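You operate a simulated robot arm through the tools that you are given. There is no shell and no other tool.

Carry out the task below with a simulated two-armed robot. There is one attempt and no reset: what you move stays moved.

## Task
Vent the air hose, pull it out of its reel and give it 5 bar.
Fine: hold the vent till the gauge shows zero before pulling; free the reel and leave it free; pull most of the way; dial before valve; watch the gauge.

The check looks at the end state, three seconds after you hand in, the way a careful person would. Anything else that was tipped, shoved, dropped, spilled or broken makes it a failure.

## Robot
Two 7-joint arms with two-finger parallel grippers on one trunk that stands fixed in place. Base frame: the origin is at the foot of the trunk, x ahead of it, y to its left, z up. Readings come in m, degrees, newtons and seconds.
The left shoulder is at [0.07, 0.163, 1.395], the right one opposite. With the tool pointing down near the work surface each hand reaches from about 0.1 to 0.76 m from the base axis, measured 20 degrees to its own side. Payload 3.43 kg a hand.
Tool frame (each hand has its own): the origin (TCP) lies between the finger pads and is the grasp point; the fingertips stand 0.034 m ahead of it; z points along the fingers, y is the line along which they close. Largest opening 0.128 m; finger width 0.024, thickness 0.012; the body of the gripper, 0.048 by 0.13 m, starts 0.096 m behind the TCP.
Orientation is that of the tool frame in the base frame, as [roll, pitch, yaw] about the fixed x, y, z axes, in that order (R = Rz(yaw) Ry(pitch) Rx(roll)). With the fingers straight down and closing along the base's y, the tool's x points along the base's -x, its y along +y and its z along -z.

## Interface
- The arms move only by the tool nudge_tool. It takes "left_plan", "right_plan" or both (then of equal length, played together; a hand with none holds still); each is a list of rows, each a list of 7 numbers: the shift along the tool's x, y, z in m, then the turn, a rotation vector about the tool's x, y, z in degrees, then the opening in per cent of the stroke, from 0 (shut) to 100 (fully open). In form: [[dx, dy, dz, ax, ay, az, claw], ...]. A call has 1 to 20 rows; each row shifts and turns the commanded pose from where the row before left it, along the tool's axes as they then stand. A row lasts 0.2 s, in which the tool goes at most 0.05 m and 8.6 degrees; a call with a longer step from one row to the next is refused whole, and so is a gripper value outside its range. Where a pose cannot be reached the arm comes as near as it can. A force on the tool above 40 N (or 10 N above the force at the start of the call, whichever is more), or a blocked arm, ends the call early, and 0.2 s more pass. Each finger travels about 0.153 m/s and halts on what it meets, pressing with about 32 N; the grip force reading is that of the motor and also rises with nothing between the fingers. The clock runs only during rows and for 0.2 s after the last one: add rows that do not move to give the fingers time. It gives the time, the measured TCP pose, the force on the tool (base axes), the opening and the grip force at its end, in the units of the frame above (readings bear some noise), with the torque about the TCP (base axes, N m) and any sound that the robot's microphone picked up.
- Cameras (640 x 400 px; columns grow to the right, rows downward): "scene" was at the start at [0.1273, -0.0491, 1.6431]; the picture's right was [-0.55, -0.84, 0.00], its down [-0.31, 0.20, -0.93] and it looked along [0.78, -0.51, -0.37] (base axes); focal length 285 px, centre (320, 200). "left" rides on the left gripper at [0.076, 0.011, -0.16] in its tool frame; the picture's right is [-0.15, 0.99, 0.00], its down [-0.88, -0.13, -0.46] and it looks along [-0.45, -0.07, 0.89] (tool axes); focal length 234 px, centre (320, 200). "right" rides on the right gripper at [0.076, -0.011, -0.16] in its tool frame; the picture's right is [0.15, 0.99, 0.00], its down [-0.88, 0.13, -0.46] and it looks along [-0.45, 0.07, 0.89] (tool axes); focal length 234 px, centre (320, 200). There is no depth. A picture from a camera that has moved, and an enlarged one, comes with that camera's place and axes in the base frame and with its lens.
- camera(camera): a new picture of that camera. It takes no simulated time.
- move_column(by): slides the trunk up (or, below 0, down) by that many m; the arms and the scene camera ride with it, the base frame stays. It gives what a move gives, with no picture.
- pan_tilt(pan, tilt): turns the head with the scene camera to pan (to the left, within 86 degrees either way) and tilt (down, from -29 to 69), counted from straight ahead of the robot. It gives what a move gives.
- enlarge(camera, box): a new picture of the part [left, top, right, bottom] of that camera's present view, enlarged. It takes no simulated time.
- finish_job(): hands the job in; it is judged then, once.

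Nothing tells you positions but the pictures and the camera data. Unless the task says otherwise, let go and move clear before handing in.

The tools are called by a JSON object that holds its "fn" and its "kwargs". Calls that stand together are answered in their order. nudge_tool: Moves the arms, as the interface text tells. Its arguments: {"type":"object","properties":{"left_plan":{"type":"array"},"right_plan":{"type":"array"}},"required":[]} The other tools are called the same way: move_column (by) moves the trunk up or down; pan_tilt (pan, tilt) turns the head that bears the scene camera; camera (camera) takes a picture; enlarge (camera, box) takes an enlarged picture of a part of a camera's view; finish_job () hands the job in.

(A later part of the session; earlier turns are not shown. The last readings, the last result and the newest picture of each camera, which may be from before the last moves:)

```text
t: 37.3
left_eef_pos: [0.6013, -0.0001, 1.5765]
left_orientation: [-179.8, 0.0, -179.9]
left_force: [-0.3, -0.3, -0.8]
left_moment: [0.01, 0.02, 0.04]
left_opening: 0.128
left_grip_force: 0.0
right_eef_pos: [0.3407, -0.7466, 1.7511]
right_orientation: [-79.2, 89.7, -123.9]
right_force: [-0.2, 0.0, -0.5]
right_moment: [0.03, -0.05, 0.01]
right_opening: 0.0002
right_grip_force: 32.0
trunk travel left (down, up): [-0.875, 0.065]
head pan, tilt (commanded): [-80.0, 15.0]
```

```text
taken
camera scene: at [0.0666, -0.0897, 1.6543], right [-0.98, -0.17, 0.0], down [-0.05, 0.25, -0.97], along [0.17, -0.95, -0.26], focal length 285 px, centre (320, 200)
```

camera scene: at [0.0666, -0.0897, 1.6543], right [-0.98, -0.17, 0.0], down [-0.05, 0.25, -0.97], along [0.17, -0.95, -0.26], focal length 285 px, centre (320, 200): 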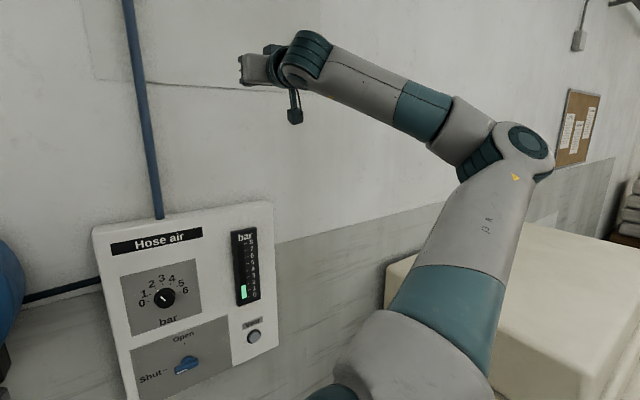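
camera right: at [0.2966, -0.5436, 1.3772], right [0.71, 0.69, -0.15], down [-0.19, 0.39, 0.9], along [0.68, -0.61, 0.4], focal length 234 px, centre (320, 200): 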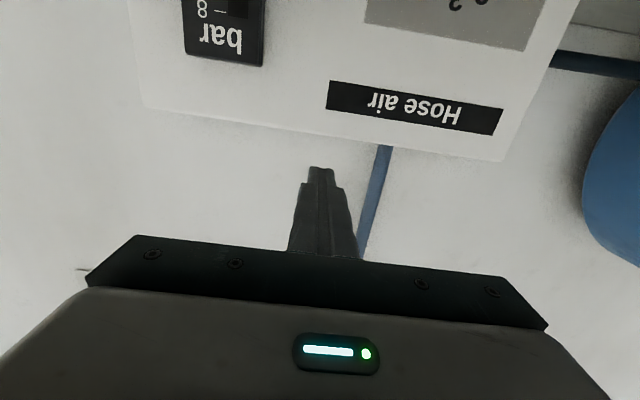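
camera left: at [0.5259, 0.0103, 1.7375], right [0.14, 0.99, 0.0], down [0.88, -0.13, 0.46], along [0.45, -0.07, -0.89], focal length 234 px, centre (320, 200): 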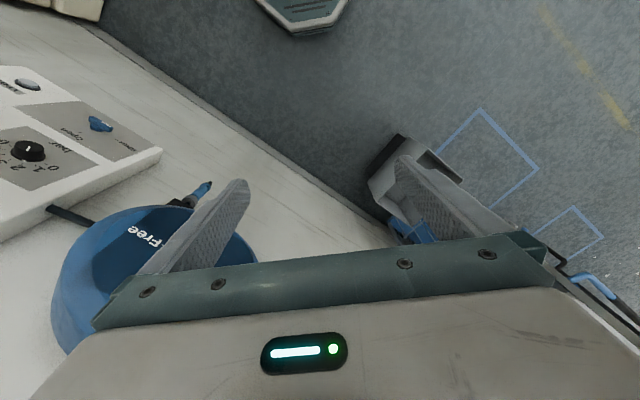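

The hand is at u=0.29, d=0.77, in line with the vent but 0.77 m too high. I lower the trunk by 0.35 m first and check the clearance of the elbow to the white stack.

{"fn": "move_column", "kwargs": {"by": -0.35}}

{"fn": "camera", "kwargs": {"camera": "scene"}}

```text
t: 40.8
left_eef_pos: [0.601, -0.0015, 1.2261]
left_orientation: [-179.9, 0.1, -179.9]
left_force: [-0.1, 0.7, 0.4]
left_moment: [0.0, -0.02, 0.03]
left_opening: 0.128
left_grip_force: 0.1
right_eef_pos: [0.3396, -0.7477, 1.401]
right_orientation: [-72.7, 89.8, -117.5]
right_force: [0.6, -0.3, 0.6]
right_moment: [0.01, 0.03, -0.02]
right_opening: 0.0
right_grip_force: 32.4
trunk travel left (down, up): [-0.525, 0.415]
head pan, tilt (commanded): [-80.0, 15.0]
```

```text
taken
camera scene: at [0.0658, -0.09, 1.3043], right [-0.98, -0.17, 0.0], down [-0.04, 0.26, -0.97], along [0.17, -0.95, -0.26], focal length 285 px, centre (320, 200)
```

scene: 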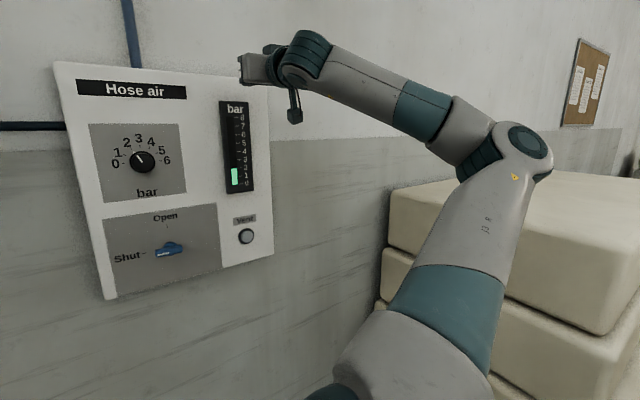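

The stack's top is at about 1.03 m and its nearest edge is some 0.25 m from the elbow, so lowering is safe. I lower the rest of the way to the vent height.

{"fn": "move_column", "kwargs": {"by": -0.419}}

{"fn": "pan_tilt", "kwargs": {"pan": -60, "tilt": 0}}

{"fn": "camera", "kwargs": {"camera": "scene"}}

{"fn": "camera", "kwargs": {"camera": "right"}}

```text
refused: -0.419 is not a number from -0.4 to 0.4
```

```text
t: 41.6
left_eef_pos: [0.6014, 0.0001, 1.2251]
left_orientation: [-179.9, -0.1, -179.9]
left_force: [0.7, 0.4, -0.5]
left_moment: [0.01, 0.01, 0.0]
left_opening: 0.1281
left_grip_force: 0.1
right_eef_pos: [0.34, -0.7471, 1.3999]
right_orientation: [-75.4, 89.8, -120.2]
right_force: [1.1, 1.1, -0.2]
right_moment: [0.0, 0.01, 0.03]
right_opening: 0.0001
right_grip_force: 31.6
trunk travel left (down, up): [-0.525, 0.415]
head pan, tilt (commanded): [-60.0, 0.0]
```

```text
taken
camera scene: at [0.0946, -0.0761, 1.3284], right [-0.87, -0.5, 0.0], down [0.0, 0.0, -1.0], along [0.5, -0.87, 0.0], focal length 285 px, centre (320, 200)
```

scene: 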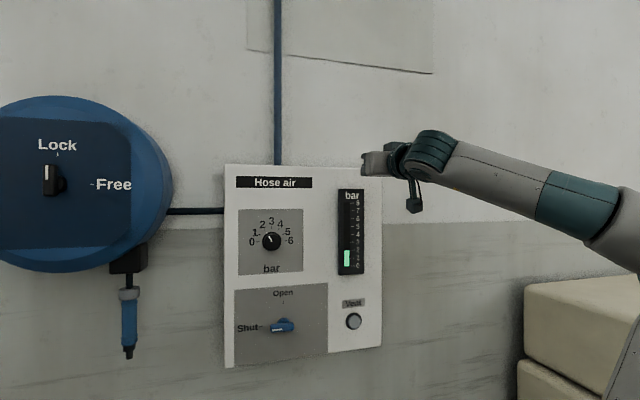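

```text
taken
camera right: at [0.219, -0.642, 1.3248], right [0.7, 0.7, -0.15], down [-0.23, 0.42, 0.88], along [0.68, -0.58, 0.45], focal length 234 px, centre (320, 200)
```

right: 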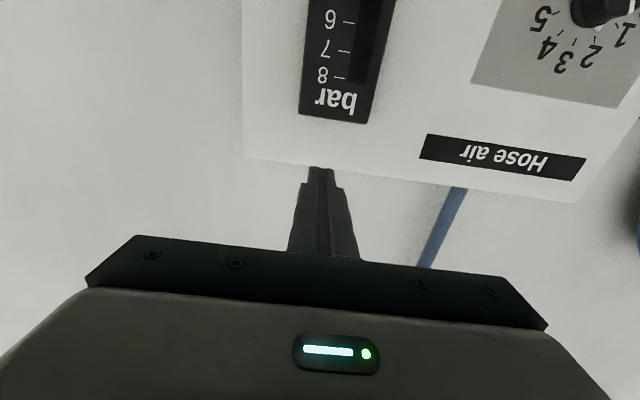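

{"fn": "enlarge", "kwargs": {"camera": "scene", "box": [220, 150, 400, 370]}}

{"fn": "enlarge", "kwargs": {"camera": "scene", "box": [0, 90, 220, 370]}}

{"fn": "move_column", "kwargs": {"by": -0.39}}

{"fn": "camera", "kwargs": {"camera": "scene"}}

{"fn": "camera", "kwargs": {"camera": "right"}}

```text
1.82 times, centred on (310, 260) of scene
camera zoom: at [0.0946, -0.0761, 1.3284], right [-0.87, -0.5, 0.0], down [0.0, 0.0, -1.0], along [0.5, -0.87, 0.0], focal length 519 px, centre (338, 91)
```

zoom: 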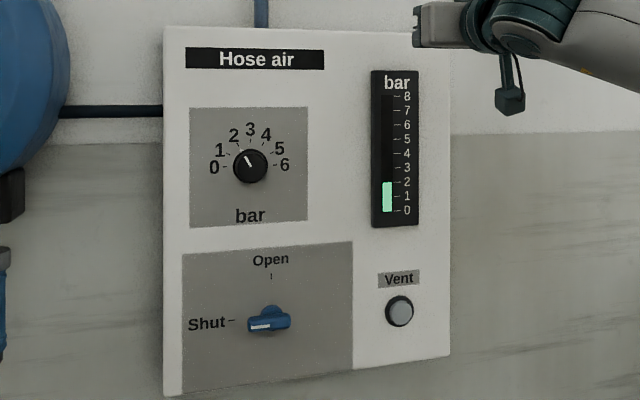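

```text
1.43 times, centred on (110, 230) of scene
camera zoom: at [0.0946, -0.0761, 1.3284], right [-0.87, -0.5, 0.0], down [0.0, 0.0, -1.0], along [0.5, -0.87, 0.0], focal length 408 px, centre (620, 157)
```

zoom: 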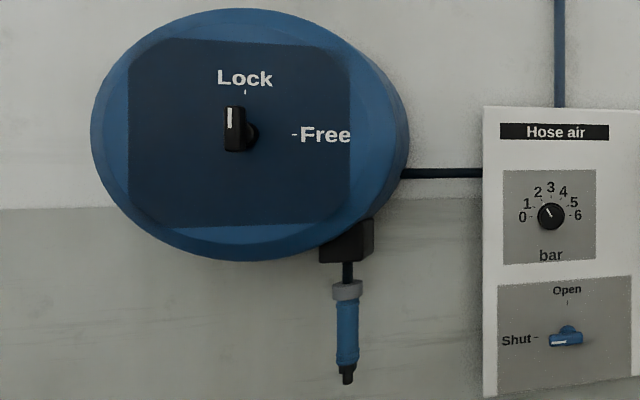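

```text
t: 45.3
left_eef_pos: [0.6012, -0.0013, 0.8372]
left_orientation: [-179.9, 0.0, -180.0]
left_force: [0.3, 0.2, 0.7]
left_moment: [0.05, -0.01, 0.01]
left_opening: 0.1278
left_grip_force: 0.1
right_eef_pos: [0.339, -0.7471, 1.011]
right_orientation: [-72.7, 89.7, -117.7]
right_force: [0.0, -0.9, 0.4]
right_moment: [0.01, 0.01, -0.01]
right_opening: 0.0
right_grip_force: 32.1
trunk travel left (down, up): [-0.135, 0.805]
head pan, tilt (commanded): [-60.0, 0.0]
```

```text
taken
camera scene: at [0.0946, -0.0759, 0.9385], right [-0.87, -0.5, 0.0], down [0.0, 0.0, -1.0], along [0.5, -0.87, 0.0], focal length 285 px, centre (320, 200)
```

scene: 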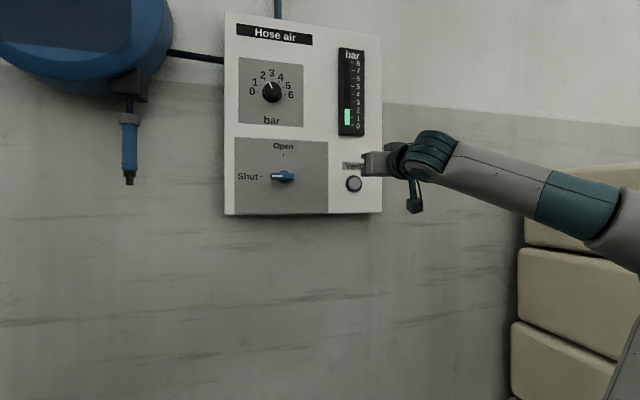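

```text
taken
camera right: at [0.2189, -0.6419, 0.9349], right [0.7, 0.7, -0.15], down [-0.23, 0.42, 0.88], along [0.68, -0.58, 0.45], focal length 234 px, centre (320, 200)
```

right: 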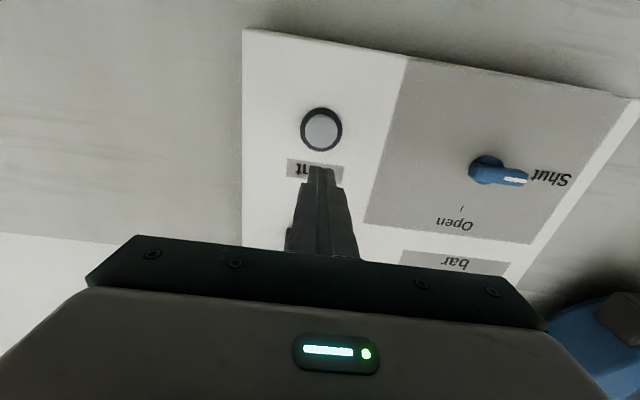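

{"fn": "enlarge", "kwargs": {"camera": "scene", "box": [220, 0, 400, 220]}}

{"fn": "enlarge", "kwargs": {"camera": "scene", "box": [0, 0, 220, 200]}}

```text
1.82 times, centred on (310, 110) of scene
camera zoom: at [0.0946, -0.0759, 0.9385], right [-0.87, -0.5, 0.0], down [0.0, 0.0, -1.0], along [0.5, -0.87, 0.0], focal length 519 px, centre (338, 364)
```

zoom: 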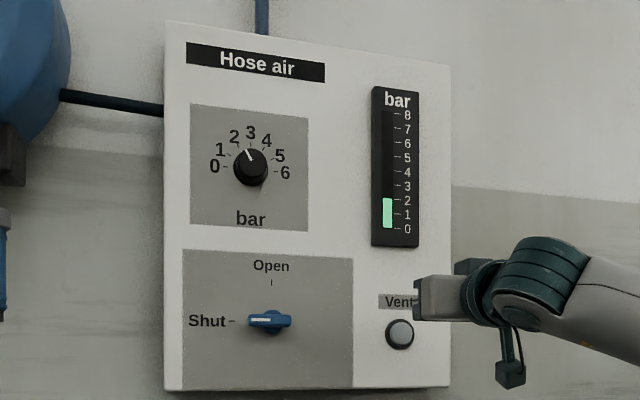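

```text
2.00 times, centred on (110, 100) of scene
camera zoom: at [0.0946, -0.0759, 0.9385], right [-0.87, -0.5, 0.0], down [0.0, 0.0, -1.0], along [0.5, -0.87, 0.0], focal length 570 px, centre (740, 400)
```

zoom: 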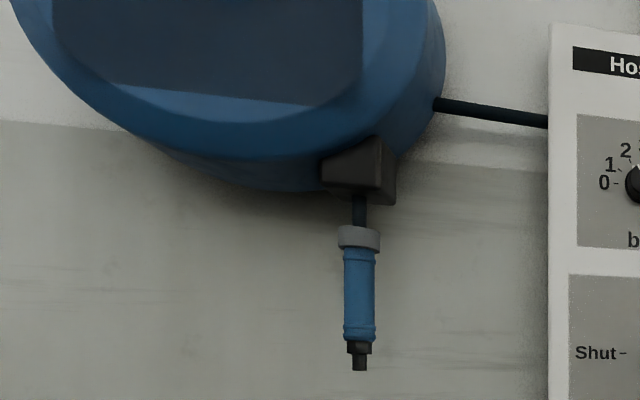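

Triangulated now: vent (u 0.289, d 0.877, z 0.985), dial (u 0.057, d 0.87, z 1.221), valve (u 0.083, d 0.86, z 1.002), reel knob (u -0.352, d 0.745, z 1.363), nozzle (u -0.261, d 0.85, z 0.97–1.13). I move the closed fingers in front of the vent button and close in to about 1.5 cm.

{"fn": "nudge_tool", "kwargs": {"right_plan": [[0.013, 0, 0.01, 0, 0, 0, 0], [0.013, 0, 0.02, 0, 0, 0, 0], [0, 0, 0.02, 0, 0, 0, 0], [0, 0, 0.01, 0, 0, 0, 0], [0, 0, 0, 0, 0, 0, 0]]}}

{"fn": "camera", "kwargs": {"camera": "right"}}

{"fn": "enlarge", "kwargs": {"camera": "scene", "box": [220, 0, 440, 220]}}

```text
t: 46.5
left_eef_pos: [0.6014, -0.0001, 0.836]
left_orientation: [-179.9, -0.1, -179.9]
left_force: [-0.4, 0.2, -0.8]
left_moment: [-0.03, 0.0, 0.01]
left_opening: 0.1283
left_grip_force: 0.0
right_eef_pos: [0.3817, -0.7903, 0.9845]
right_orientation: [-67.8, 89.8, -112.7]
right_force: [0.6, -0.7, -0.3]
right_moment: [-0.01, 0.02, 0.0]
right_opening: 0.0
right_grip_force: 32.3
trunk travel left (down, up): [-0.135, 0.805]
head pan, tilt (commanded): [-60.0, 0.0]
```

```text
taken
camera right: at [0.2612, -0.6851, 0.9087], right [0.7, 0.7, -0.15], down [-0.23, 0.42, 0.88], along [0.68, -0.58, 0.45], focal length 234 px, centre (320, 200)
```

right: 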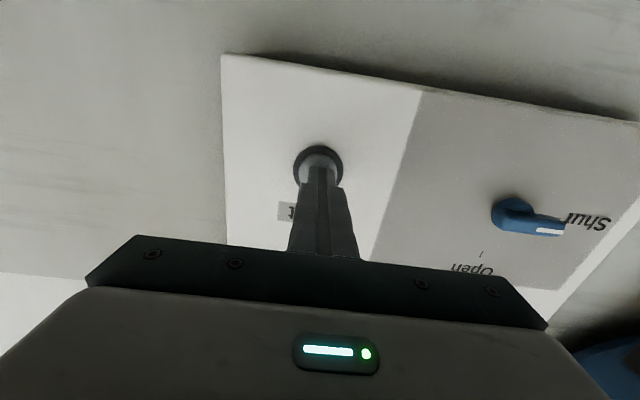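

```text
1.82 times, centred on (330, 110) of scene
camera zoom: at [0.0946, -0.076, 0.9384], right [-0.87, -0.5, 0.0], down [0.0, 0.0, -1.0], along [0.5, -0.87, 0.0], focal length 519 px, centre (302, 364)
```

zoom: 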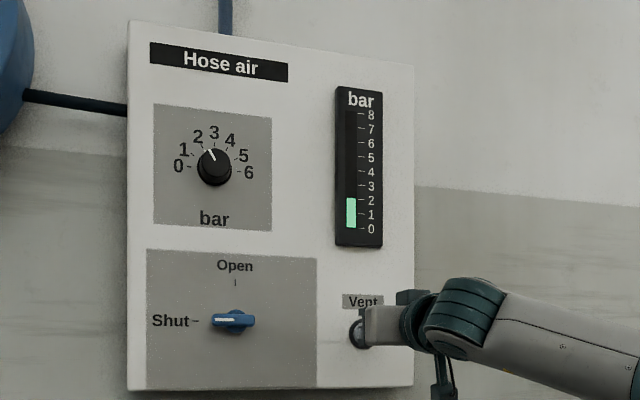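

The fingertips are centred on the button and about 1.4 cm from it. I press in small steps and watch the force.

{"fn": "nudge_tool", "kwargs": {"right_plan": [[0, 0, 0.005, 0, 0, 0, 0], [0, 0, 0.005, 0, 0, 0, 0], [0, 0, 0.004, 0, 0, 0, 0], [0, 0, 0.003, 0, 0, 0, 0]]}}

{"fn": "enlarge", "kwargs": {"camera": "scene", "box": [220, 0, 440, 220]}}

```text
t: 47.5
left_eef_pos: [0.5992, 0.0001, 0.8377]
left_orientation: [-179.8, 0.1, -180.0]
left_force: [0.1, -0.1, -0.6]
left_moment: [0.03, 0.02, 0.02]
left_opening: 0.1282
left_grip_force: 0.0
right_eef_pos: [0.3922, -0.7999, 0.9851]
right_orientation: [-72.1, 89.8, -117.0]
right_force: [-21.4, 24.8, -16.0]
right_moment: [0.4, 0.4, 0.1]
right_opening: 0.0
right_grip_force: 31.9
trunk travel left (down, up): [-0.135, 0.805]
head pan, tilt (commanded): [-60.0, 0.0]
heard: click
```

```text
1.82 times, centred on (330, 110) of scene
camera zoom: at [0.0929, -0.0745, 0.9384], right [-0.87, -0.5, 0.0], down [0.0, 0.0, -1.0], along [0.5, -0.87, 0.0], focal length 519 px, centre (302, 364)
```

zoom: 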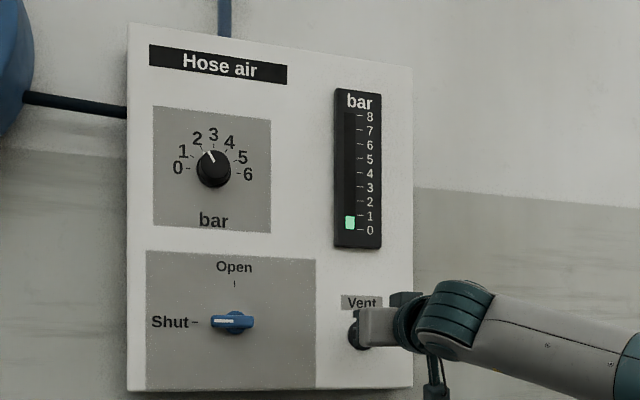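

A click, and the gauge is falling (about 0.8 now). I hold the button where it is.

{"fn": "nudge_tool", "kwargs": {"right_plan": [[0, 0, 0, 0, 0, 0, 0], [0, 0, 0, 0, 0, 0, 0], [0, 0, 0, 0, 0, 0, 0], [0, 0, 0, 0, 0, 0, 0], [0, 0, 0, 0, 0, 0, 0], [0, 0, 0, 0, 0, 0, 0], [0, 0, 0, 0, 0, 0, 0], [0, 0, 0, 0, 0, 0, 0], [0, 0, 0, 0, 0, 0, 0], [0, 0, 0, 0, 0, 0, 0]]}}

{"fn": "enlarge", "kwargs": {"camera": "scene", "box": [220, 0, 440, 220]}}

```text
t: 49.7
left_eef_pos: [0.5997, -0.0005, 0.8375]
left_orientation: [-179.8, 0.1, -179.9]
left_force: [-0.2, -0.5, 0.1]
left_moment: [0.0, 0.03, 0.01]
left_opening: 0.1282
left_grip_force: 0.0
right_eef_pos: [0.3909, -0.7998, 0.9878]
right_orientation: [-31.9, 89.6, -76.9]
right_force: [-19.2, 23.9, -10.1]
right_moment: [0.26, 0.28, 0.14]
right_opening: 0.0001
right_grip_force: 31.7
trunk travel left (down, up): [-0.135, 0.805]
head pan, tilt (commanded): [-60.0, 0.0]
```

```text
1.82 times, centred on (330, 110) of scene
camera zoom: at [0.0931, -0.0744, 0.9388], right [-0.87, -0.5, 0.0], down [0.0, 0.0, -1.0], along [0.5, -0.87, 0.0], focal length 519 px, centre (302, 364)
```

zoom: 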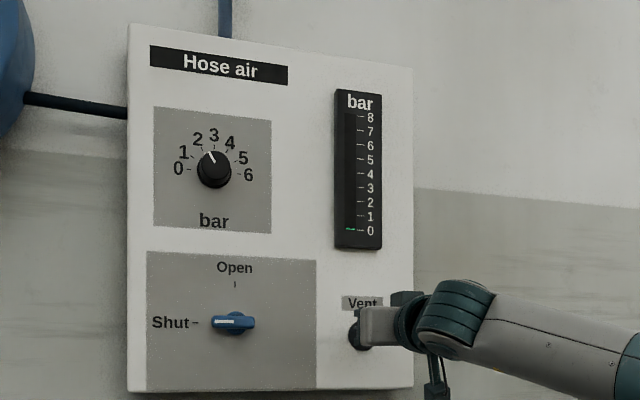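

The gauge shows nearly nothing, with only a sliver of green left at the bottom. I keep holding a few seconds longer to be sure it reads zero.

{"fn": "nudge_tool", "kwargs": {"right_plan": [[0, 0, 0, 0, 0, 0, 0], [0, 0, 0, 0, 0, 0, 0], [0, 0, 0, 0, 0, 0, 0], [0, 0, 0, 0, 0, 0, 0], [0, 0, 0, 0, 0, 0, 0], [0, 0, 0, 0, 0, 0, 0], [0, 0, 0, 0, 0, 0, 0], [0, 0, 0, 0, 0, 0, 0], [0, 0, 0, 0, 0, 0, 0], [0, 0, 0, 0, 0, 0, 0], [0, 0, 0, 0, 0, 0, 0], [0, 0, 0, 0, 0, 0, 0], [0, 0, 0, 0, 0, 0, 0], [0, 0, 0, 0, 0, 0, 0], [0, 0, 0, 0, 0, 0, 0]]}}

{"fn": "enlarge", "kwargs": {"camera": "scene", "box": [320, 30, 400, 220]}}

```text
t: 52.9
left_eef_pos: [0.5998, 0.0012, 0.8381]
left_orientation: [-179.9, 0.1, -180.0]
left_force: [-0.9, -0.4, -0.1]
left_moment: [-0.03, -0.05, 0.01]
left_opening: 0.1278
left_grip_force: 0.0
right_eef_pos: [0.3909, -0.799, 0.9872]
right_orientation: [-30.2, 89.7, -75.2]
right_force: [-20.5, 19.2, -1.8]
right_moment: [0.1, 0.11, -0.02]
right_opening: 0.0
right_grip_force: 32.1
trunk travel left (down, up): [-0.135, 0.805]
head pan, tilt (commanded): [-60.0, 0.0]
```

```text
2.11 times, centred on (360, 125) of scene
camera zoom: at [0.0927, -0.0741, 0.9388], right [-0.87, -0.5, 0.0], down [0.0, 0.0, -1.0], along [0.5, -0.87, 0.0], focal length 600 px, centre (236, 358)
```

zoom: 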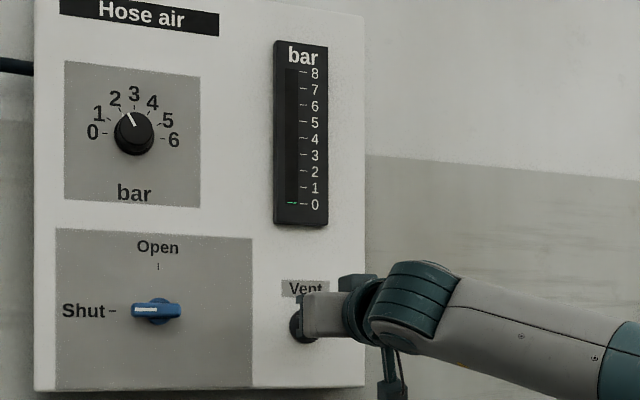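

{"fn": "nudge_tool", "kwargs": {"right_plan": [[0, 0, 0, 0, 0, 0, 0], [0, 0, 0, 0, 0, 0, 0], [0, 0, 0, 0, 0, 0, 0], [0, 0, 0, 0, 0, 0, 0], [0, 0, 0, 0, 0, 0, 0], [0, 0, 0, 0, 0, 0, 0], [0, 0, 0, 0, 0, 0, 0], [0, 0, 0, 0, 0, 0, 0], [0, 0, 0, 0, 0, 0, 0], [0, 0, 0, 0, 0, 0, 0], [0, 0, 0, 0, 0, 0, 0], [0, 0, 0, 0, 0, 0, 0]]}}

{"fn": "enlarge", "kwargs": {"camera": "scene", "box": [335, 90, 375, 140]}}

```text
t: 55.5
left_eef_pos: [0.5987, -0.0009, 0.8379]
left_orientation: [-179.9, 0.1, -179.9]
left_force: [-0.4, -0.1, 0.2]
left_moment: [0.02, -0.02, -0.01]
left_opening: 0.1278
left_grip_force: 0.0
right_eef_pos: [0.3917, -0.8004, 0.9882]
right_orientation: [-29.9, 89.7, -74.7]
right_force: [-19.4, 18.7, -0.3]
right_moment: [0.11, 0.07, -0.05]
right_opening: 0.0
right_grip_force: 32.8
trunk travel left (down, up): [-0.135, 0.805]
head pan, tilt (commanded): [-60.0, 0.0]
```

```text
8.00 times, centred on (355, 115) of scene
camera zoom: at [0.0926, -0.074, 0.9388], right [-0.87, -0.5, 0.0], down [0.0, 0.0, -1.0], along [0.5, -0.87, 0.0], focal length 2282 px, centre (40, 880)
```

zoom: 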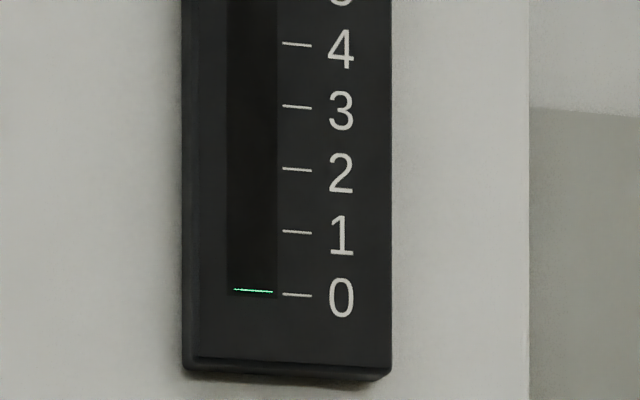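

The gauge is at zero. I back the right hand off the button and check that the gauge stays at zero.

{"fn": "nudge_tool", "kwargs": {"right_plan": [[0, 0, -0.01, 0, 0, 0, 0], [0, 0, -0.03, 0, 0, 0, 0], [0, 0, -0.04, 0, 0, 0, 0], [0, 0, -0.04, 0, 0, 0, 0], [0, 0, 0, 0, 0, 0, 0]]}}

{"fn": "enlarge", "kwargs": {"camera": "scene", "box": [220, 0, 440, 220]}}

```text
t: 56.7
left_eef_pos: [0.6023, -0.0011, 0.8361]
left_orientation: [-179.9, 0.0, -179.9]
left_force: [0.5, 0.8, -0.8]
left_moment: [-0.01, 0.01, -0.02]
left_opening: 0.1281
left_grip_force: 0.0
right_eef_pos: [0.3088, -0.7132, 0.9862]
right_orientation: [-93.9, 89.9, -138.8]
right_force: [-0.7, -0.8, 0.8]
right_moment: [0.03, 0.02, -0.01]
right_opening: 0.0
right_grip_force: 31.9
trunk travel left (down, up): [-0.135, 0.805]
head pan, tilt (commanded): [-60.0, 0.0]
```

```text
1.82 times, centred on (330, 110) of scene
camera zoom: at [0.0946, -0.0759, 0.9384], right [-0.87, -0.5, 0.0], down [0.0, 0.0, -1.0], along [0.5, -0.87, 0.0], focal length 519 px, centre (302, 364)
```

zoom: 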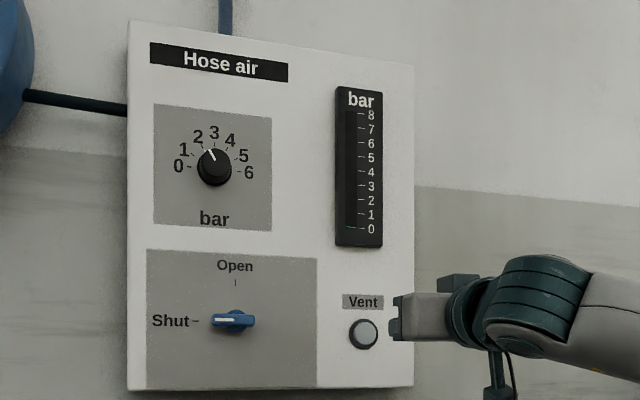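

Vented: the gauge stays at zero. Now the left hand, which lines up well with the reel, gets turned to face the wall with its wrist held in place.

{"fn": "nudge_tool", "kwargs": {"left_plan": [[-0.0244, -0.0109, -0.0018, 2.931, -7.077, 2.931, 60], [-0.0244, -0.0109, -0.0018, 2.931, -7.077, 2.931, 60], [-0.0244, -0.0109, -0.0018, 2.931, -7.077, 2.931, 60], [-0.0244, -0.0109, -0.0018, 2.931, -7.077, 2.931, 60], [-0.0244, -0.0109, -0.0018, 2.931, -7.077, 2.931, 60], [-0.0244, -0.0109, -0.0018, 2.931, -7.077, 2.931, 60]]}}

{"fn": "pan_tilt", "kwargs": {"pan": -10, "tilt": 5}}

{"fn": "camera", "kwargs": {"camera": "scene"}}

```text
t: 58.1
left_eef_pos: [0.7228, -0.0746, 0.8957]
left_orientation: [-166.7, 44.4, 166.9]
left_force: [-1.2, -0.4, 0.6]
left_moment: [0.01, -0.01, -0.04]
left_opening: 0.0768
left_grip_force: 0.0
right_eef_pos: [0.3087, -0.7128, 0.986]
right_orientation: [-76.2, 89.8, -121.1]
right_force: [0.2, -0.1, 0.6]
right_moment: [-0.05, -0.03, -0.02]
right_opening: 0.0002
right_grip_force: 31.5
trunk travel left (down, up): [-0.135, 0.805]
head pan, tilt (commanded): [-60.0, 0.0]
```

```text
t: 59.3
left_eef_pos: [0.7235, -0.0755, 0.8956]
left_orientation: [-166.7, 44.2, 167.0]
left_force: [-0.4, 0.4, -0.4]
left_moment: [-0.01, 0.01, 0.0]
left_opening: 0.0768
left_grip_force: 0.1
right_eef_pos: [0.3087, -0.7141, 0.9867]
right_orientation: [-75.1, 89.7, -119.9]
right_force: [0.1, 0.3, -0.5]
right_moment: [0.02, 0.01, 0.0]
right_opening: 0.0
right_grip_force: 31.6
trunk travel left (down, up): [-0.135, 0.805]
head pan, tilt (commanded): [-10.0, 5.0]
```

```text
taken
camera scene: at [0.1401, -0.014, 0.9305], right [-0.17, -0.98, 0.0], down [-0.09, 0.02, -1.0], along [0.98, -0.17, -0.09], focal length 285 px, centre (320, 200)
```

scene: 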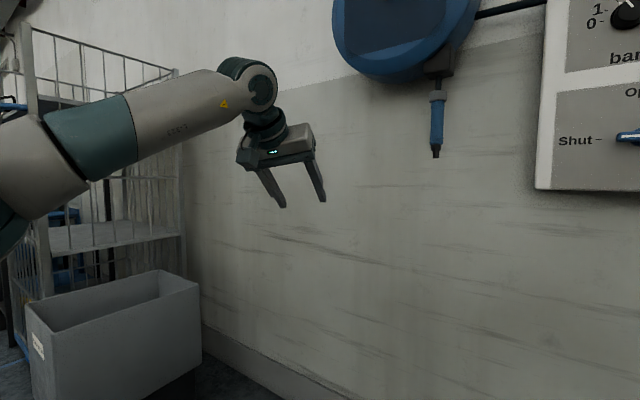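

The left arm is turning well, away from the bin and rack (bin top at 0.57 m near x 1.1). I finish its turn.

{"fn": "nudge_tool", "kwargs": {"left_plan": [[-0.0244, -0.0109, -0.0018, 2.931, -7.077, 2.931, 60], [-0.0244, -0.0109, -0.0018, 2.931, -7.077, 2.931, 60], [-0.0244, -0.0109, -0.0018, 2.931, -7.077, 2.931, 60], [-0.0244, -0.0109, -0.0018, 2.931, -7.077, 2.931, 60], [-0.0244, -0.0109, -0.0018, 2.931, -7.077, 2.931, 60], [-0.0244, -0.0109, -0.0018, 2.931, -7.077, 2.931, 60], [0, 0, 0, 0, 0, 0, 60]]}}

{"fn": "camera", "kwargs": {"camera": "scene"}}

{"fn": "camera", "kwargs": {"camera": "left"}}

```text
t: 60.9
left_eef_pos: [0.7409, -0.1404, 1.0394]
left_orientation: [-1.3, 89.8, -46.2]
left_force: [0.2, 0.2, -0.2]
left_moment: [-0.02, -0.02, 0.0]
left_opening: 0.0767
left_grip_force: 0.2
right_eef_pos: [0.3088, -0.7134, 0.9871]
right_orientation: [-74.7, 89.7, -119.6]
right_force: [1.1, -1.0, 0.1]
right_moment: [-0.02, 0.0, 0.02]
right_opening: 0.0
right_grip_force: 32.0
trunk travel left (down, up): [-0.135, 0.805]
head pan, tilt (commanded): [-10.0, 5.0]
```

```text
taken
camera scene: at [0.1401, -0.0139, 0.9305], right [-0.17, -0.98, 0.0], down [-0.09, 0.02, -1.0], along [0.98, -0.17, -0.09], focal length 285 px, centre (320, 200)
```

scene: 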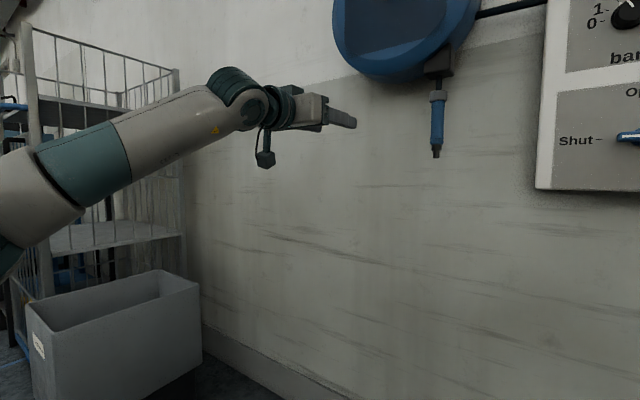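

```text
taken
camera left: at [0.6371, -0.0188, 0.9639], right [0.7, 0.7, 0.15], down [-0.42, 0.23, 0.88], along [0.58, -0.67, 0.45], focal length 234 px, centre (320, 200)
```

left: 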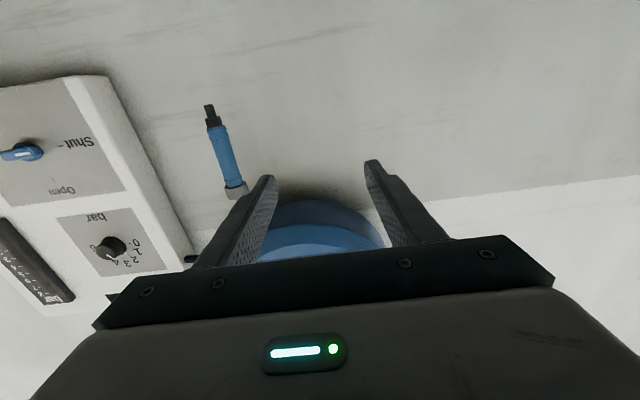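

The left hand faces the wall at u=-0.425, d=0.62, z=1.04. I shift it 7 cm right in line with the reel knob and raise the trunk by 0.324 m.

{"fn": "nudge_tool", "kwargs": {"left_plan": [[0, -0.036, 0, 0, 0, 0, 60], [0, -0.037, 0, 0, 0, 0, 60], [0, 0, 0, 0, 0, 0, 60]]}}

{"fn": "move_column", "kwargs": {"by": 0.324}}

{"fn": "camera", "kwargs": {"camera": "left"}}

{"fn": "pan_tilt", "kwargs": {"pan": -40, "tilt": 5}}

{"fn": "camera", "kwargs": {"camera": "scene"}}

```text
t: 61.7
left_eef_pos: [0.6917, -0.1933, 1.0383]
left_orientation: [-42.3, 89.9, -87.1]
left_force: [0.1, 0.9, 0.8]
left_moment: [-0.01, -0.01, 0.02]
left_opening: 0.0769
left_grip_force: 0.1
right_eef_pos: [0.3095, -0.7131, 0.9866]
right_orientation: [-74.1, 89.8, -118.9]
right_force: [0.5, 0.0, 0.7]
right_moment: [-0.02, 0.01, 0.03]
right_opening: 0.0
right_grip_force: 31.9
trunk travel left (down, up): [-0.135, 0.805]
head pan, tilt (commanded): [-10.0, 5.0]
```

```text
t: 64.9
left_eef_pos: [0.6914, -0.1928, 1.3618]
left_orientation: [-42.9, 89.9, -87.8]
left_force: [-0.1, 0.2, 0.5]
left_moment: [-0.03, 0.05, 0.01]
left_opening: 0.0766
left_grip_force: 0.0
right_eef_pos: [0.3091, -0.7127, 1.3089]
right_orientation: [-77.4, 89.8, -122.4]
right_force: [0.3, 0.6, 0.4]
right_moment: [0.0, 0.0, 0.0]
right_opening: 0.0
right_grip_force: 32.1
trunk travel left (down, up): [-0.459, 0.481]
head pan, tilt (commanded): [-10.0, 5.0]
```

```text
taken
camera left: at [0.587, -0.0724, 1.287], right [0.7, 0.7, 0.15], down [-0.41, 0.23, 0.88], along [0.58, -0.67, 0.45], focal length 234 px, centre (320, 200)
```

left: 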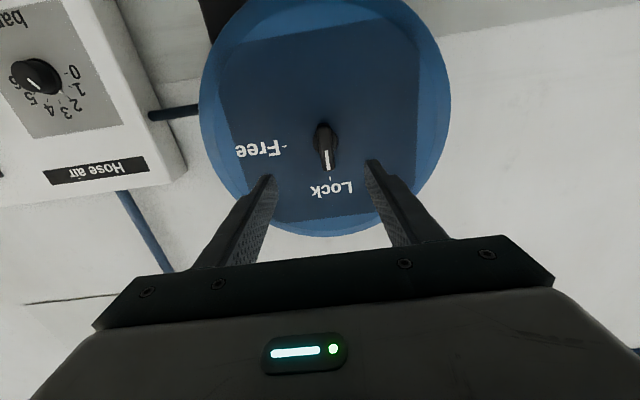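

```text
t: 65.9
left_eef_pos: [0.6922, -0.1945, 1.3617]
left_orientation: [-39.0, 89.9, -83.8]
left_force: [1.0, -0.3, 0.0]
left_moment: [-0.02, -0.01, -0.02]
left_opening: 0.0769
left_grip_force: 0.1
right_eef_pos: [0.3081, -0.7141, 1.3108]
right_orientation: [-75.5, 89.7, -120.3]
right_force: [0.9, -0.3, 0.5]
right_moment: [0.01, 0.04, 0.0]
right_opening: 0.0
right_grip_force: 32.1
trunk travel left (down, up): [-0.459, 0.481]
head pan, tilt (commanded): [-40.0, 5.0]
```

```text
taken
camera scene: at [0.1201, -0.057, 1.2545], right [-0.64, -0.77, 0.0], down [-0.07, 0.06, -1.0], along [0.76, -0.64, -0.09], focal length 285 px, centre (320, 200)
```

scene: 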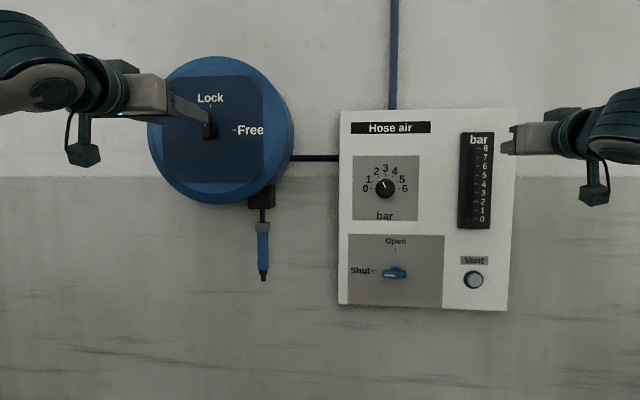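

The knob sits centred between the left fingers. I advance toward it, stopping short of the reel face to check.

{"fn": "nudge_tool", "kwargs": {"left_plan": [[0, 0, 0.03, 0, 0, 0, 50], [0, 0, 0.03, 0, 0, 0, 50], [0, 0, 0.025, 0, 0, 0, 50], [0, 0, 0, 0, 0, 0, 50]]}}

{"fn": "camera", "kwargs": {"camera": "left"}}

{"fn": "enlarge", "kwargs": {"camera": "scene", "box": [100, 40, 310, 220]}}

```text
t: 66.9
left_eef_pos: [0.75, -0.2533, 1.3619]
left_orientation: [-29.3, 89.9, -74.0]
left_force: [-0.4, 0.1, -0.4]
left_moment: [0.02, 0.02, 0.01]
left_opening: 0.0638
left_grip_force: 0.0
right_eef_pos: [0.3082, -0.7133, 1.3101]
right_orientation: [-66.2, 89.8, -111.1]
right_force: [-0.2, -1.1, 0.1]
right_moment: [0.02, 0.0, -0.02]
right_opening: 0.0004
right_grip_force: 31.9
trunk travel left (down, up): [-0.459, 0.481]
head pan, tilt (commanded): [-40.0, 5.0]
```

```text
taken
camera left: at [0.6463, -0.133, 1.287], right [0.7, 0.7, 0.15], down [-0.42, 0.23, 0.88], along [0.58, -0.67, 0.45], focal length 234 px, centre (320, 200)
```

left: 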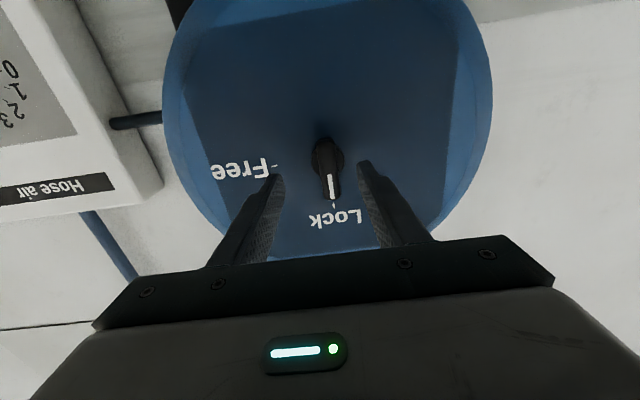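

```text
2.22 times, centred on (205, 130) of scene
camera zoom: at [0.1199, -0.0563, 1.2546], right [-0.64, -0.77, 0.0], down [-0.07, 0.06, -1.0], along [0.76, -0.64, -0.09], focal length 634 px, centre (576, 356)
```

zoom: 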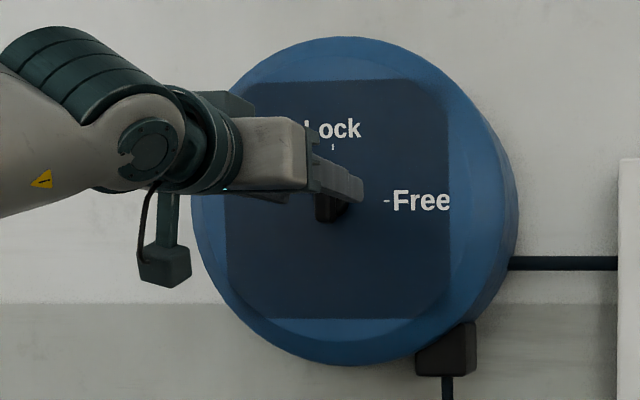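

{"fn": "nudge_tool", "kwargs": {"left_plan": [[0, 0, 0.015, 0, 0, 0, 50], [0, 0, 0.01, 0, 0, 0, 50], [0, 0, 0, 0, 0, 0, 0], [0, 0, 0, 0, 0, 0, 0], [0, 0, 0, 0, 0, 0, 0]]}}

{"fn": "camera", "kwargs": {"camera": "left"}}

```text
t: 68.1
left_eef_pos: [0.7745, -0.2662, 1.3622]
left_orientation: [-61.9, 89.7, -106.4]
left_force: [21.5, 8.4, 11.1]
left_moment: [0.2, -0.23, 0.46]
left_opening: 0.0176
left_grip_force: 44.9
right_eef_pos: [0.3113, -0.7117, 1.3109]
right_orientation: [-87.1, 89.7, -132.0]
right_force: [-0.3, 0.8, 0.0]
right_moment: [-0.01, 0.01, 0.02]
right_opening: 0.0
right_grip_force: 32.6
trunk travel left (down, up): [-0.459, 0.481]
head pan, tilt (commanded): [-40.0, 5.0]
```

```text
taken
camera left: at [0.6691, -0.1455, 1.2878], right [0.69, 0.71, 0.14], down [-0.41, 0.23, 0.88], along [0.59, -0.67, 0.45], focal length 234 px, centre (320, 200)
```

left: 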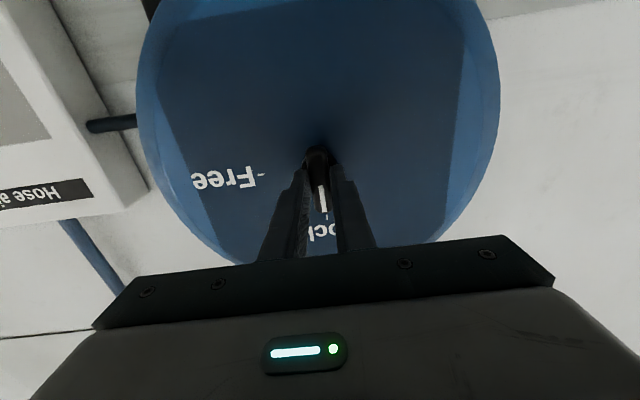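

The knob is gripped (1.8 cm wide), about 8 mm left of where I expected. I re-centre the hand on it and begin turning clockwise.

{"fn": "nudge_tool", "kwargs": {"left_plan": [[0, 0.0085, 0, 0, 0, 0, 0], [0, 0, 0, 0, 0, 8, 0], [0, 0, 0, 0, 0, 8, 0], [0, 0, 0, 0, 0, 8, 0], [0, 0, 0, 0, 0, 0, 0]]}}

{"fn": "camera", "kwargs": {"camera": "left"}}

```text
t: 69.3
left_eef_pos: [0.7734, -0.266, 1.3615]
left_orientation: [89.3, 74.0, 44.1]
left_force: [8.8, -5.5, 19.0]
left_moment: [-1.08, -1.08, -0.32]
left_opening: 0.0178
left_grip_force: 44.8
left hand out of reach, approached as far as the arm can: row 4
right_eef_pos: [0.3082, -0.7139, 1.3106]
right_orientation: [-63.7, 89.8, -108.7]
right_force: [-0.7, -0.3, 0.2]
right_moment: [-0.01, 0.01, -0.02]
right_opening: 0.0
right_grip_force: 31.4
trunk travel left (down, up): [-0.459, 0.481]
head pan, tilt (commanded): [-40.0, 5.0]
```

```text
taken
camera left: at [0.6843, -0.1304, 1.2934], right [0.64, 0.64, 0.41], down [-0.58, 0.06, 0.81], along [0.49, -0.76, 0.42], focal length 234 px, centre (320, 200)
```

left: 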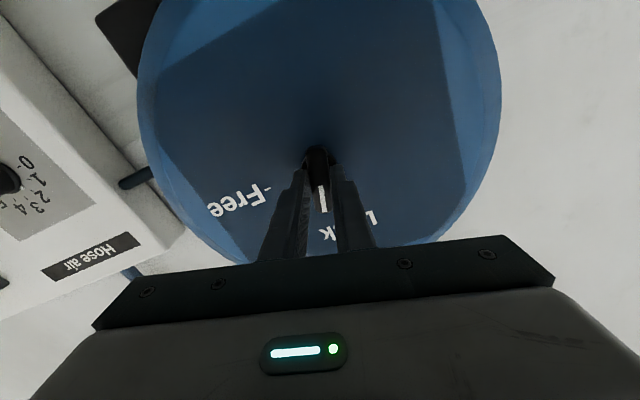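

The left wrist roll runs out after 16°. I let go, back off and roll the hand half a turn the other way so that it has room for the clockwise turn.

{"fn": "nudge_tool", "kwargs": {"left_plan": [[0, 0, 0, 0, 0, 0, 50], [0, 0, 0, 0, 0, 0, 50], [0, 0, -0.02, 0, 0, 0, 50], [0, 0, -0.03, 0, 0, 0, 50], [0, 0, 0, 0, 0, -8.5, 50], [0, 0, 0, 0, 0, -8.5, 50], [0, 0, 0, 0, 0, -8.5, 50], [0, 0, 0, 0, 0, -8.5, 50], [0, 0, 0, 0, 0, -8.5, 50], [0, 0, 0, 0, 0, -8.5, 50], [0, 0, 0, 0, 0, -8.5, 50], [0, 0, 0, 0, 0, -8.5, 50], [0, 0, 0, 0, 0, -8.5, 50], [0, 0, 0, 0, 0, -8.5, 50]]}}

{"fn": "camera", "kwargs": {"camera": "scene"}}

```text
t: 72.3
left_eef_pos: [0.7413, -0.2294, 1.361]
left_orientation: [-89.9, 20.9, -134.8]
left_force: [-0.7, -0.4, -0.2]
left_moment: [0.01, 0.02, 0.05]
left_opening: 0.0643
left_grip_force: 0.2
right_eef_pos: [0.3093, -0.7142, 1.3097]
right_orientation: [-76.9, 89.8, -121.9]
right_force: [0.5, 0.1, -0.1]
right_moment: [-0.03, -0.02, 0.03]
right_opening: 0.0002
right_grip_force: 31.8
trunk travel left (down, up): [-0.459, 0.481]
head pan, tilt (commanded): [-40.0, 5.0]
```

```text
taken
camera scene: at [0.1201, -0.0571, 1.2545], right [-0.64, -0.77, 0.0], down [-0.07, 0.06, -1.0], along [0.76, -0.64, -0.09], focal length 285 px, centre (320, 200)
```

scene: 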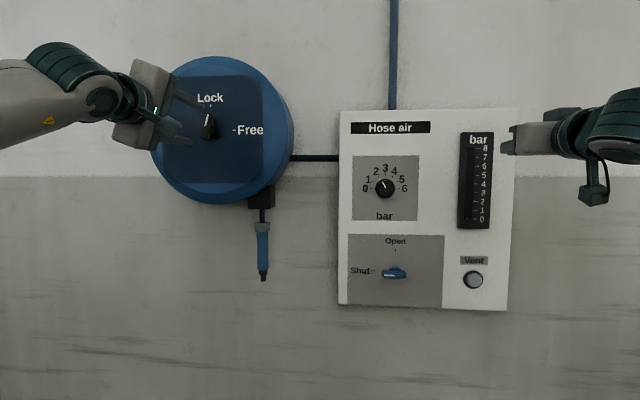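

{"fn": "nudge_tool", "kwargs": {"left_plan": [[0, 0, 0, 0, 0, -8.6, 50], [0, 0, 0, 0, 0, -8.6, 50], [0, 0, 0, 0, 0, -8.6, 50], [0, 0, 0, 0, 0, -8.6, 50], [0, 0, 0, 0, 0, -8.6, 50], [0, 0, 0, 0, 0, -8.6, 50], [0, 0, 0, 0, 0, -8.6, 50], [0, 0, 0, 0, 0, -8.6, 50], [0, 0, 0, 0, 0, -8.6, 50], [0, 0, 0, 0, 0, -8.6, 50], [0, 0, 0, 0, 0, -8.6, 50], [0, 0, 0, 0, 0, 0, 50]]}}

{"fn": "camera", "kwargs": {"camera": "left"}}

{"fn": "enlarge", "kwargs": {"camera": "scene", "box": [100, 40, 310, 220]}}

```text
t: 74.9
left_eef_pos: [0.7397, -0.2292, 1.362]
left_orientation: [-89.8, -73.8, -135.0]
left_force: [-0.3, 0.1, 0.3]
left_moment: [0.0, -0.01, 0.0]
left_opening: 0.0644
left_grip_force: 0.1
right_eef_pos: [0.3083, -0.7133, 1.3115]
right_orientation: [-73.8, 89.8, -118.7]
right_force: [-0.2, 0.5, 0.6]
right_moment: [0.03, 0.02, 0.01]
right_opening: 0.0001
right_grip_force: 32.2
trunk travel left (down, up): [-0.459, 0.481]
head pan, tilt (commanded): [-40.0, 5.0]
```

```text
taken
camera left: at [0.6049, -0.1392, 1.4322], right [-0.64, -0.64, -0.42], down [-0.06, 0.58, -0.81], along [0.77, -0.49, -0.41], focal length 234 px, centre (320, 200)
```

left: 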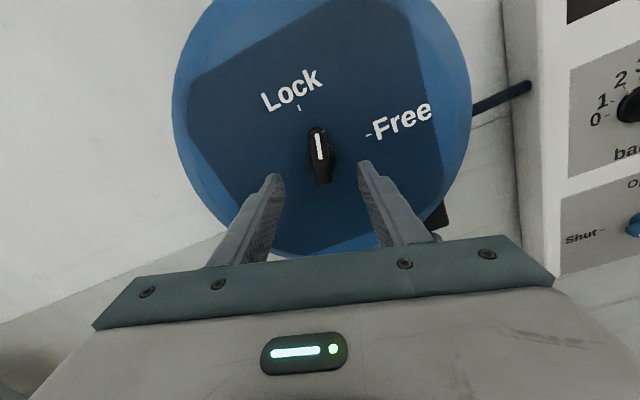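

```text
2.22 times, centred on (205, 130) of scene
camera zoom: at [0.1199, -0.0571, 1.2545], right [-0.64, -0.77, 0.0], down [-0.07, 0.06, -1.0], along [0.76, -0.64, -0.09], focal length 634 px, centre (576, 356)
```

zoom: 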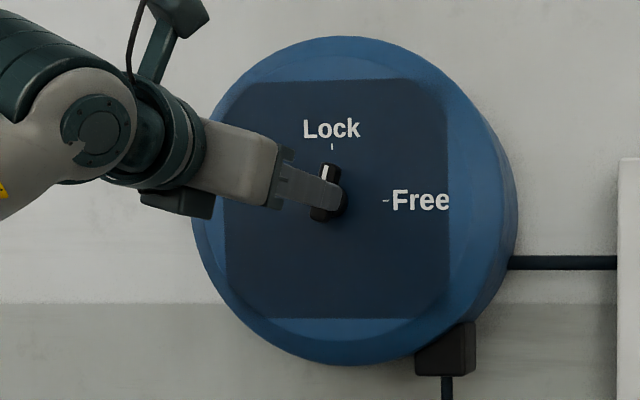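

The camera is now above the hand, the knob is centred and aligned between the fingers. I advance 5 cm and grip it.

{"fn": "nudge_tool", "kwargs": {"left_plan": [[0, 0, 0.02, 0, 0, 0, 50], [0, 0, 0.02, 0, 0, 0, 50], [0, 0, 0.01, 0, 0, 0, 50], [0, 0, 0, 0, 0, 0, 0], [0, 0, 0, 0, 0, 0, 0], [0, 0, 0, 0, 0, 0, 0]]}}

{"fn": "camera", "kwargs": {"camera": "left"}}

```text
t: 76.3
left_eef_pos: [0.7743, -0.2666, 1.3633]
left_orientation: [-89.8, -73.5, -135.2]
left_force: [-3.7, -2.2, -3.7]
left_moment: [-0.1, -0.06, -0.32]
left_opening: 0.018
left_grip_force: 45.1
right_eef_pos: [0.3081, -0.7141, 1.3099]
right_orientation: [-75.3, 89.9, -120.2]
right_force: [-0.1, 0.6, 1.0]
right_moment: [0.0, -0.01, -0.03]
right_opening: 0.0002
right_grip_force: 32.1
trunk travel left (down, up): [-0.459, 0.481]
head pan, tilt (commanded): [-40.0, 5.0]
```

```text
taken
camera left: at [0.6392, -0.1758, 1.4331], right [-0.64, -0.64, -0.42], down [-0.06, 0.59, -0.81], along [0.77, -0.49, -0.41], focal length 234 px, centre (320, 200)
```

left: 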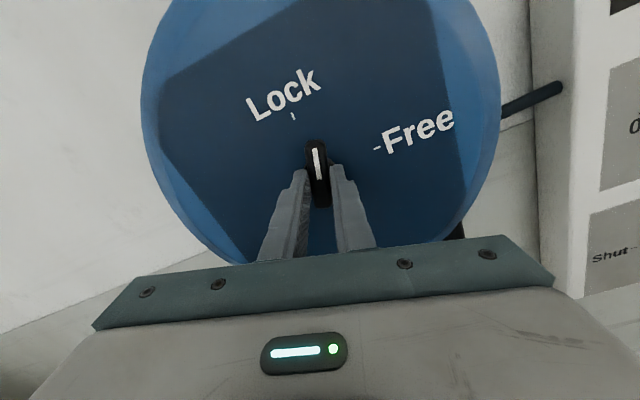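

Firmly gripped with little side force. I turn the knob clockwise toward Free.

{"fn": "nudge_tool", "kwargs": {"left_plan": [[0, 0, 0, 0, 0, 8, 0], [0, 0, 0, 0, 0, 8, 0], [0, 0, 0, 0, 0, 8, 0], [0, 0, 0, 0, 0, 8, 0], [0, 0, 0, 0, 0, 8, 0], [0, 0, 0, 0, 0, 8, 0], [0, 0, 0, 0, 0, 8, 0], [0, 0, 0, 0, 0, 8, 0], [0, 0, 0, 0, 0, 8, 0], [0, 0, 0, 0, 0, 3, 0], [0, 0, 0, 0, 0, 0, 0]]}}

{"fn": "camera", "kwargs": {"camera": "left"}}

{"fn": "enlarge", "kwargs": {"camera": "scene", "box": [100, 40, 310, 220]}}

```text
t: 78.4
left_eef_pos: [0.7727, -0.2678, 1.3599]
left_orientation: [-90.2, 0.0, -135.0]
left_force: [-10.3, 0.2, -5.8]
left_moment: [-0.02, 0.03, 0.33]
left_opening: 0.0178
left_grip_force: 45.2
right_eef_pos: [0.3085, -0.7134, 1.3107]
right_orientation: [-55.9, 89.9, -100.7]
right_force: [0.0, 0.4, 1.0]
right_moment: [-0.02, 0.03, 0.03]
right_opening: 0.0001
right_grip_force: 32.4
trunk travel left (down, up): [-0.459, 0.481]
head pan, tilt (commanded): [-40.0, 5.0]
stopped in row 10 (left hand): the force on the tool passed its limit at 41 N (the readings are from after the stop); the commanded pose is now the measured one
```

```text
taken
camera left: at [0.6072, -0.2078, 1.3506], right [0.1, 0.11, -0.99], down [0.3, 0.94, 0.13], along [0.95, -0.31, 0.06], focal length 234 px, centre (320, 200)
```

left: 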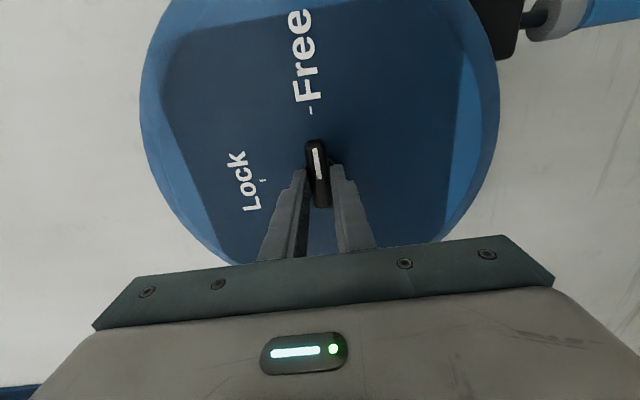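

```text
2.22 times, centred on (205, 130) of scene
camera zoom: at [0.1191, -0.0569, 1.2551], right [-0.64, -0.77, 0.0], down [-0.07, 0.06, -1.0], along [0.76, -0.64, -0.09], focal length 634 px, centre (576, 356)
```

zoom: 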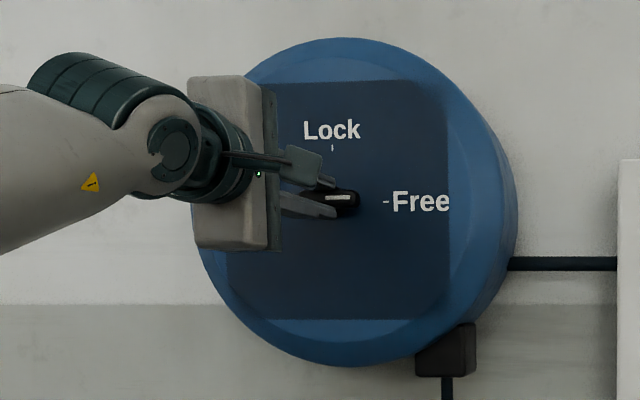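

The knob points to Free and has hit its end stop. I let go and back off.

{"fn": "nudge_tool", "kwargs": {"left_plan": [[0, 0, 0, 0, 0, 0, 50], [0, 0, 0, 0, 0, 0, 50], [0, 0, -0.02, 0, 0, 0, 50], [0, 0, -0.04, 0, 0, 0, 50], [0, 0, -0.04, 0, 0, 0, 50], [0, 0, 0, 0, 0, 0, 50]]}}

{"fn": "camera", "kwargs": {"camera": "scene"}}

{"fn": "enlarge", "kwargs": {"camera": "scene", "box": [100, 40, 310, 300]}}

```text
t: 79.8
left_eef_pos: [0.7062, -0.1964, 1.3607]
left_orientation: [-90.3, 0.0, -134.9]
left_force: [-0.2, 0.3, -0.7]
left_moment: [0.0, 0.0, 0.04]
left_opening: 0.0642
left_grip_force: 0.0
right_eef_pos: [0.309, -0.7147, 1.3098]
right_orientation: [-94.3, 89.8, -139.1]
right_force: [-0.1, -1.6, -0.1]
right_moment: [0.0, -0.01, 0.0]
right_opening: 0.0
right_grip_force: 32.2
trunk travel left (down, up): [-0.459, 0.481]
head pan, tilt (commanded): [-40.0, 5.0]
```

```text
taken
camera scene: at [0.1202, -0.0581, 1.2544], right [-0.64, -0.77, 0.0], down [-0.07, 0.06, -1.0], along [0.76, -0.64, -0.09], focal length 285 px, centre (320, 200)
```

scene: 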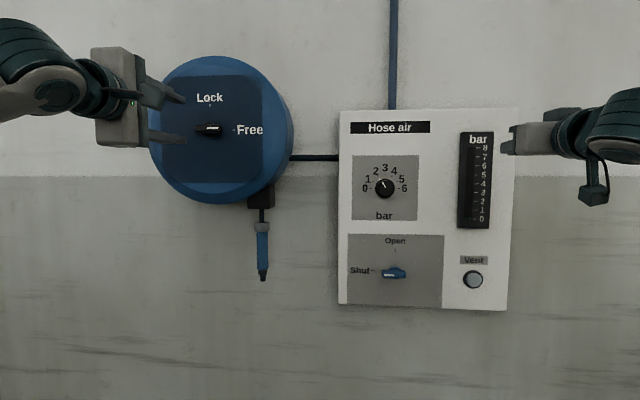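

```text
1.54 times, centred on (205, 170) of scene
camera zoom: at [0.1202, -0.0581, 1.2544], right [-0.64, -0.77, 0.0], down [-0.07, 0.06, -1.0], along [0.76, -0.64, -0.09], focal length 439 px, centre (497, 246)
```

zoom: 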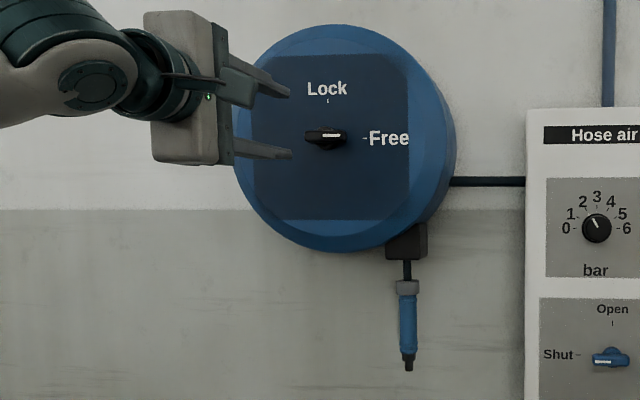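

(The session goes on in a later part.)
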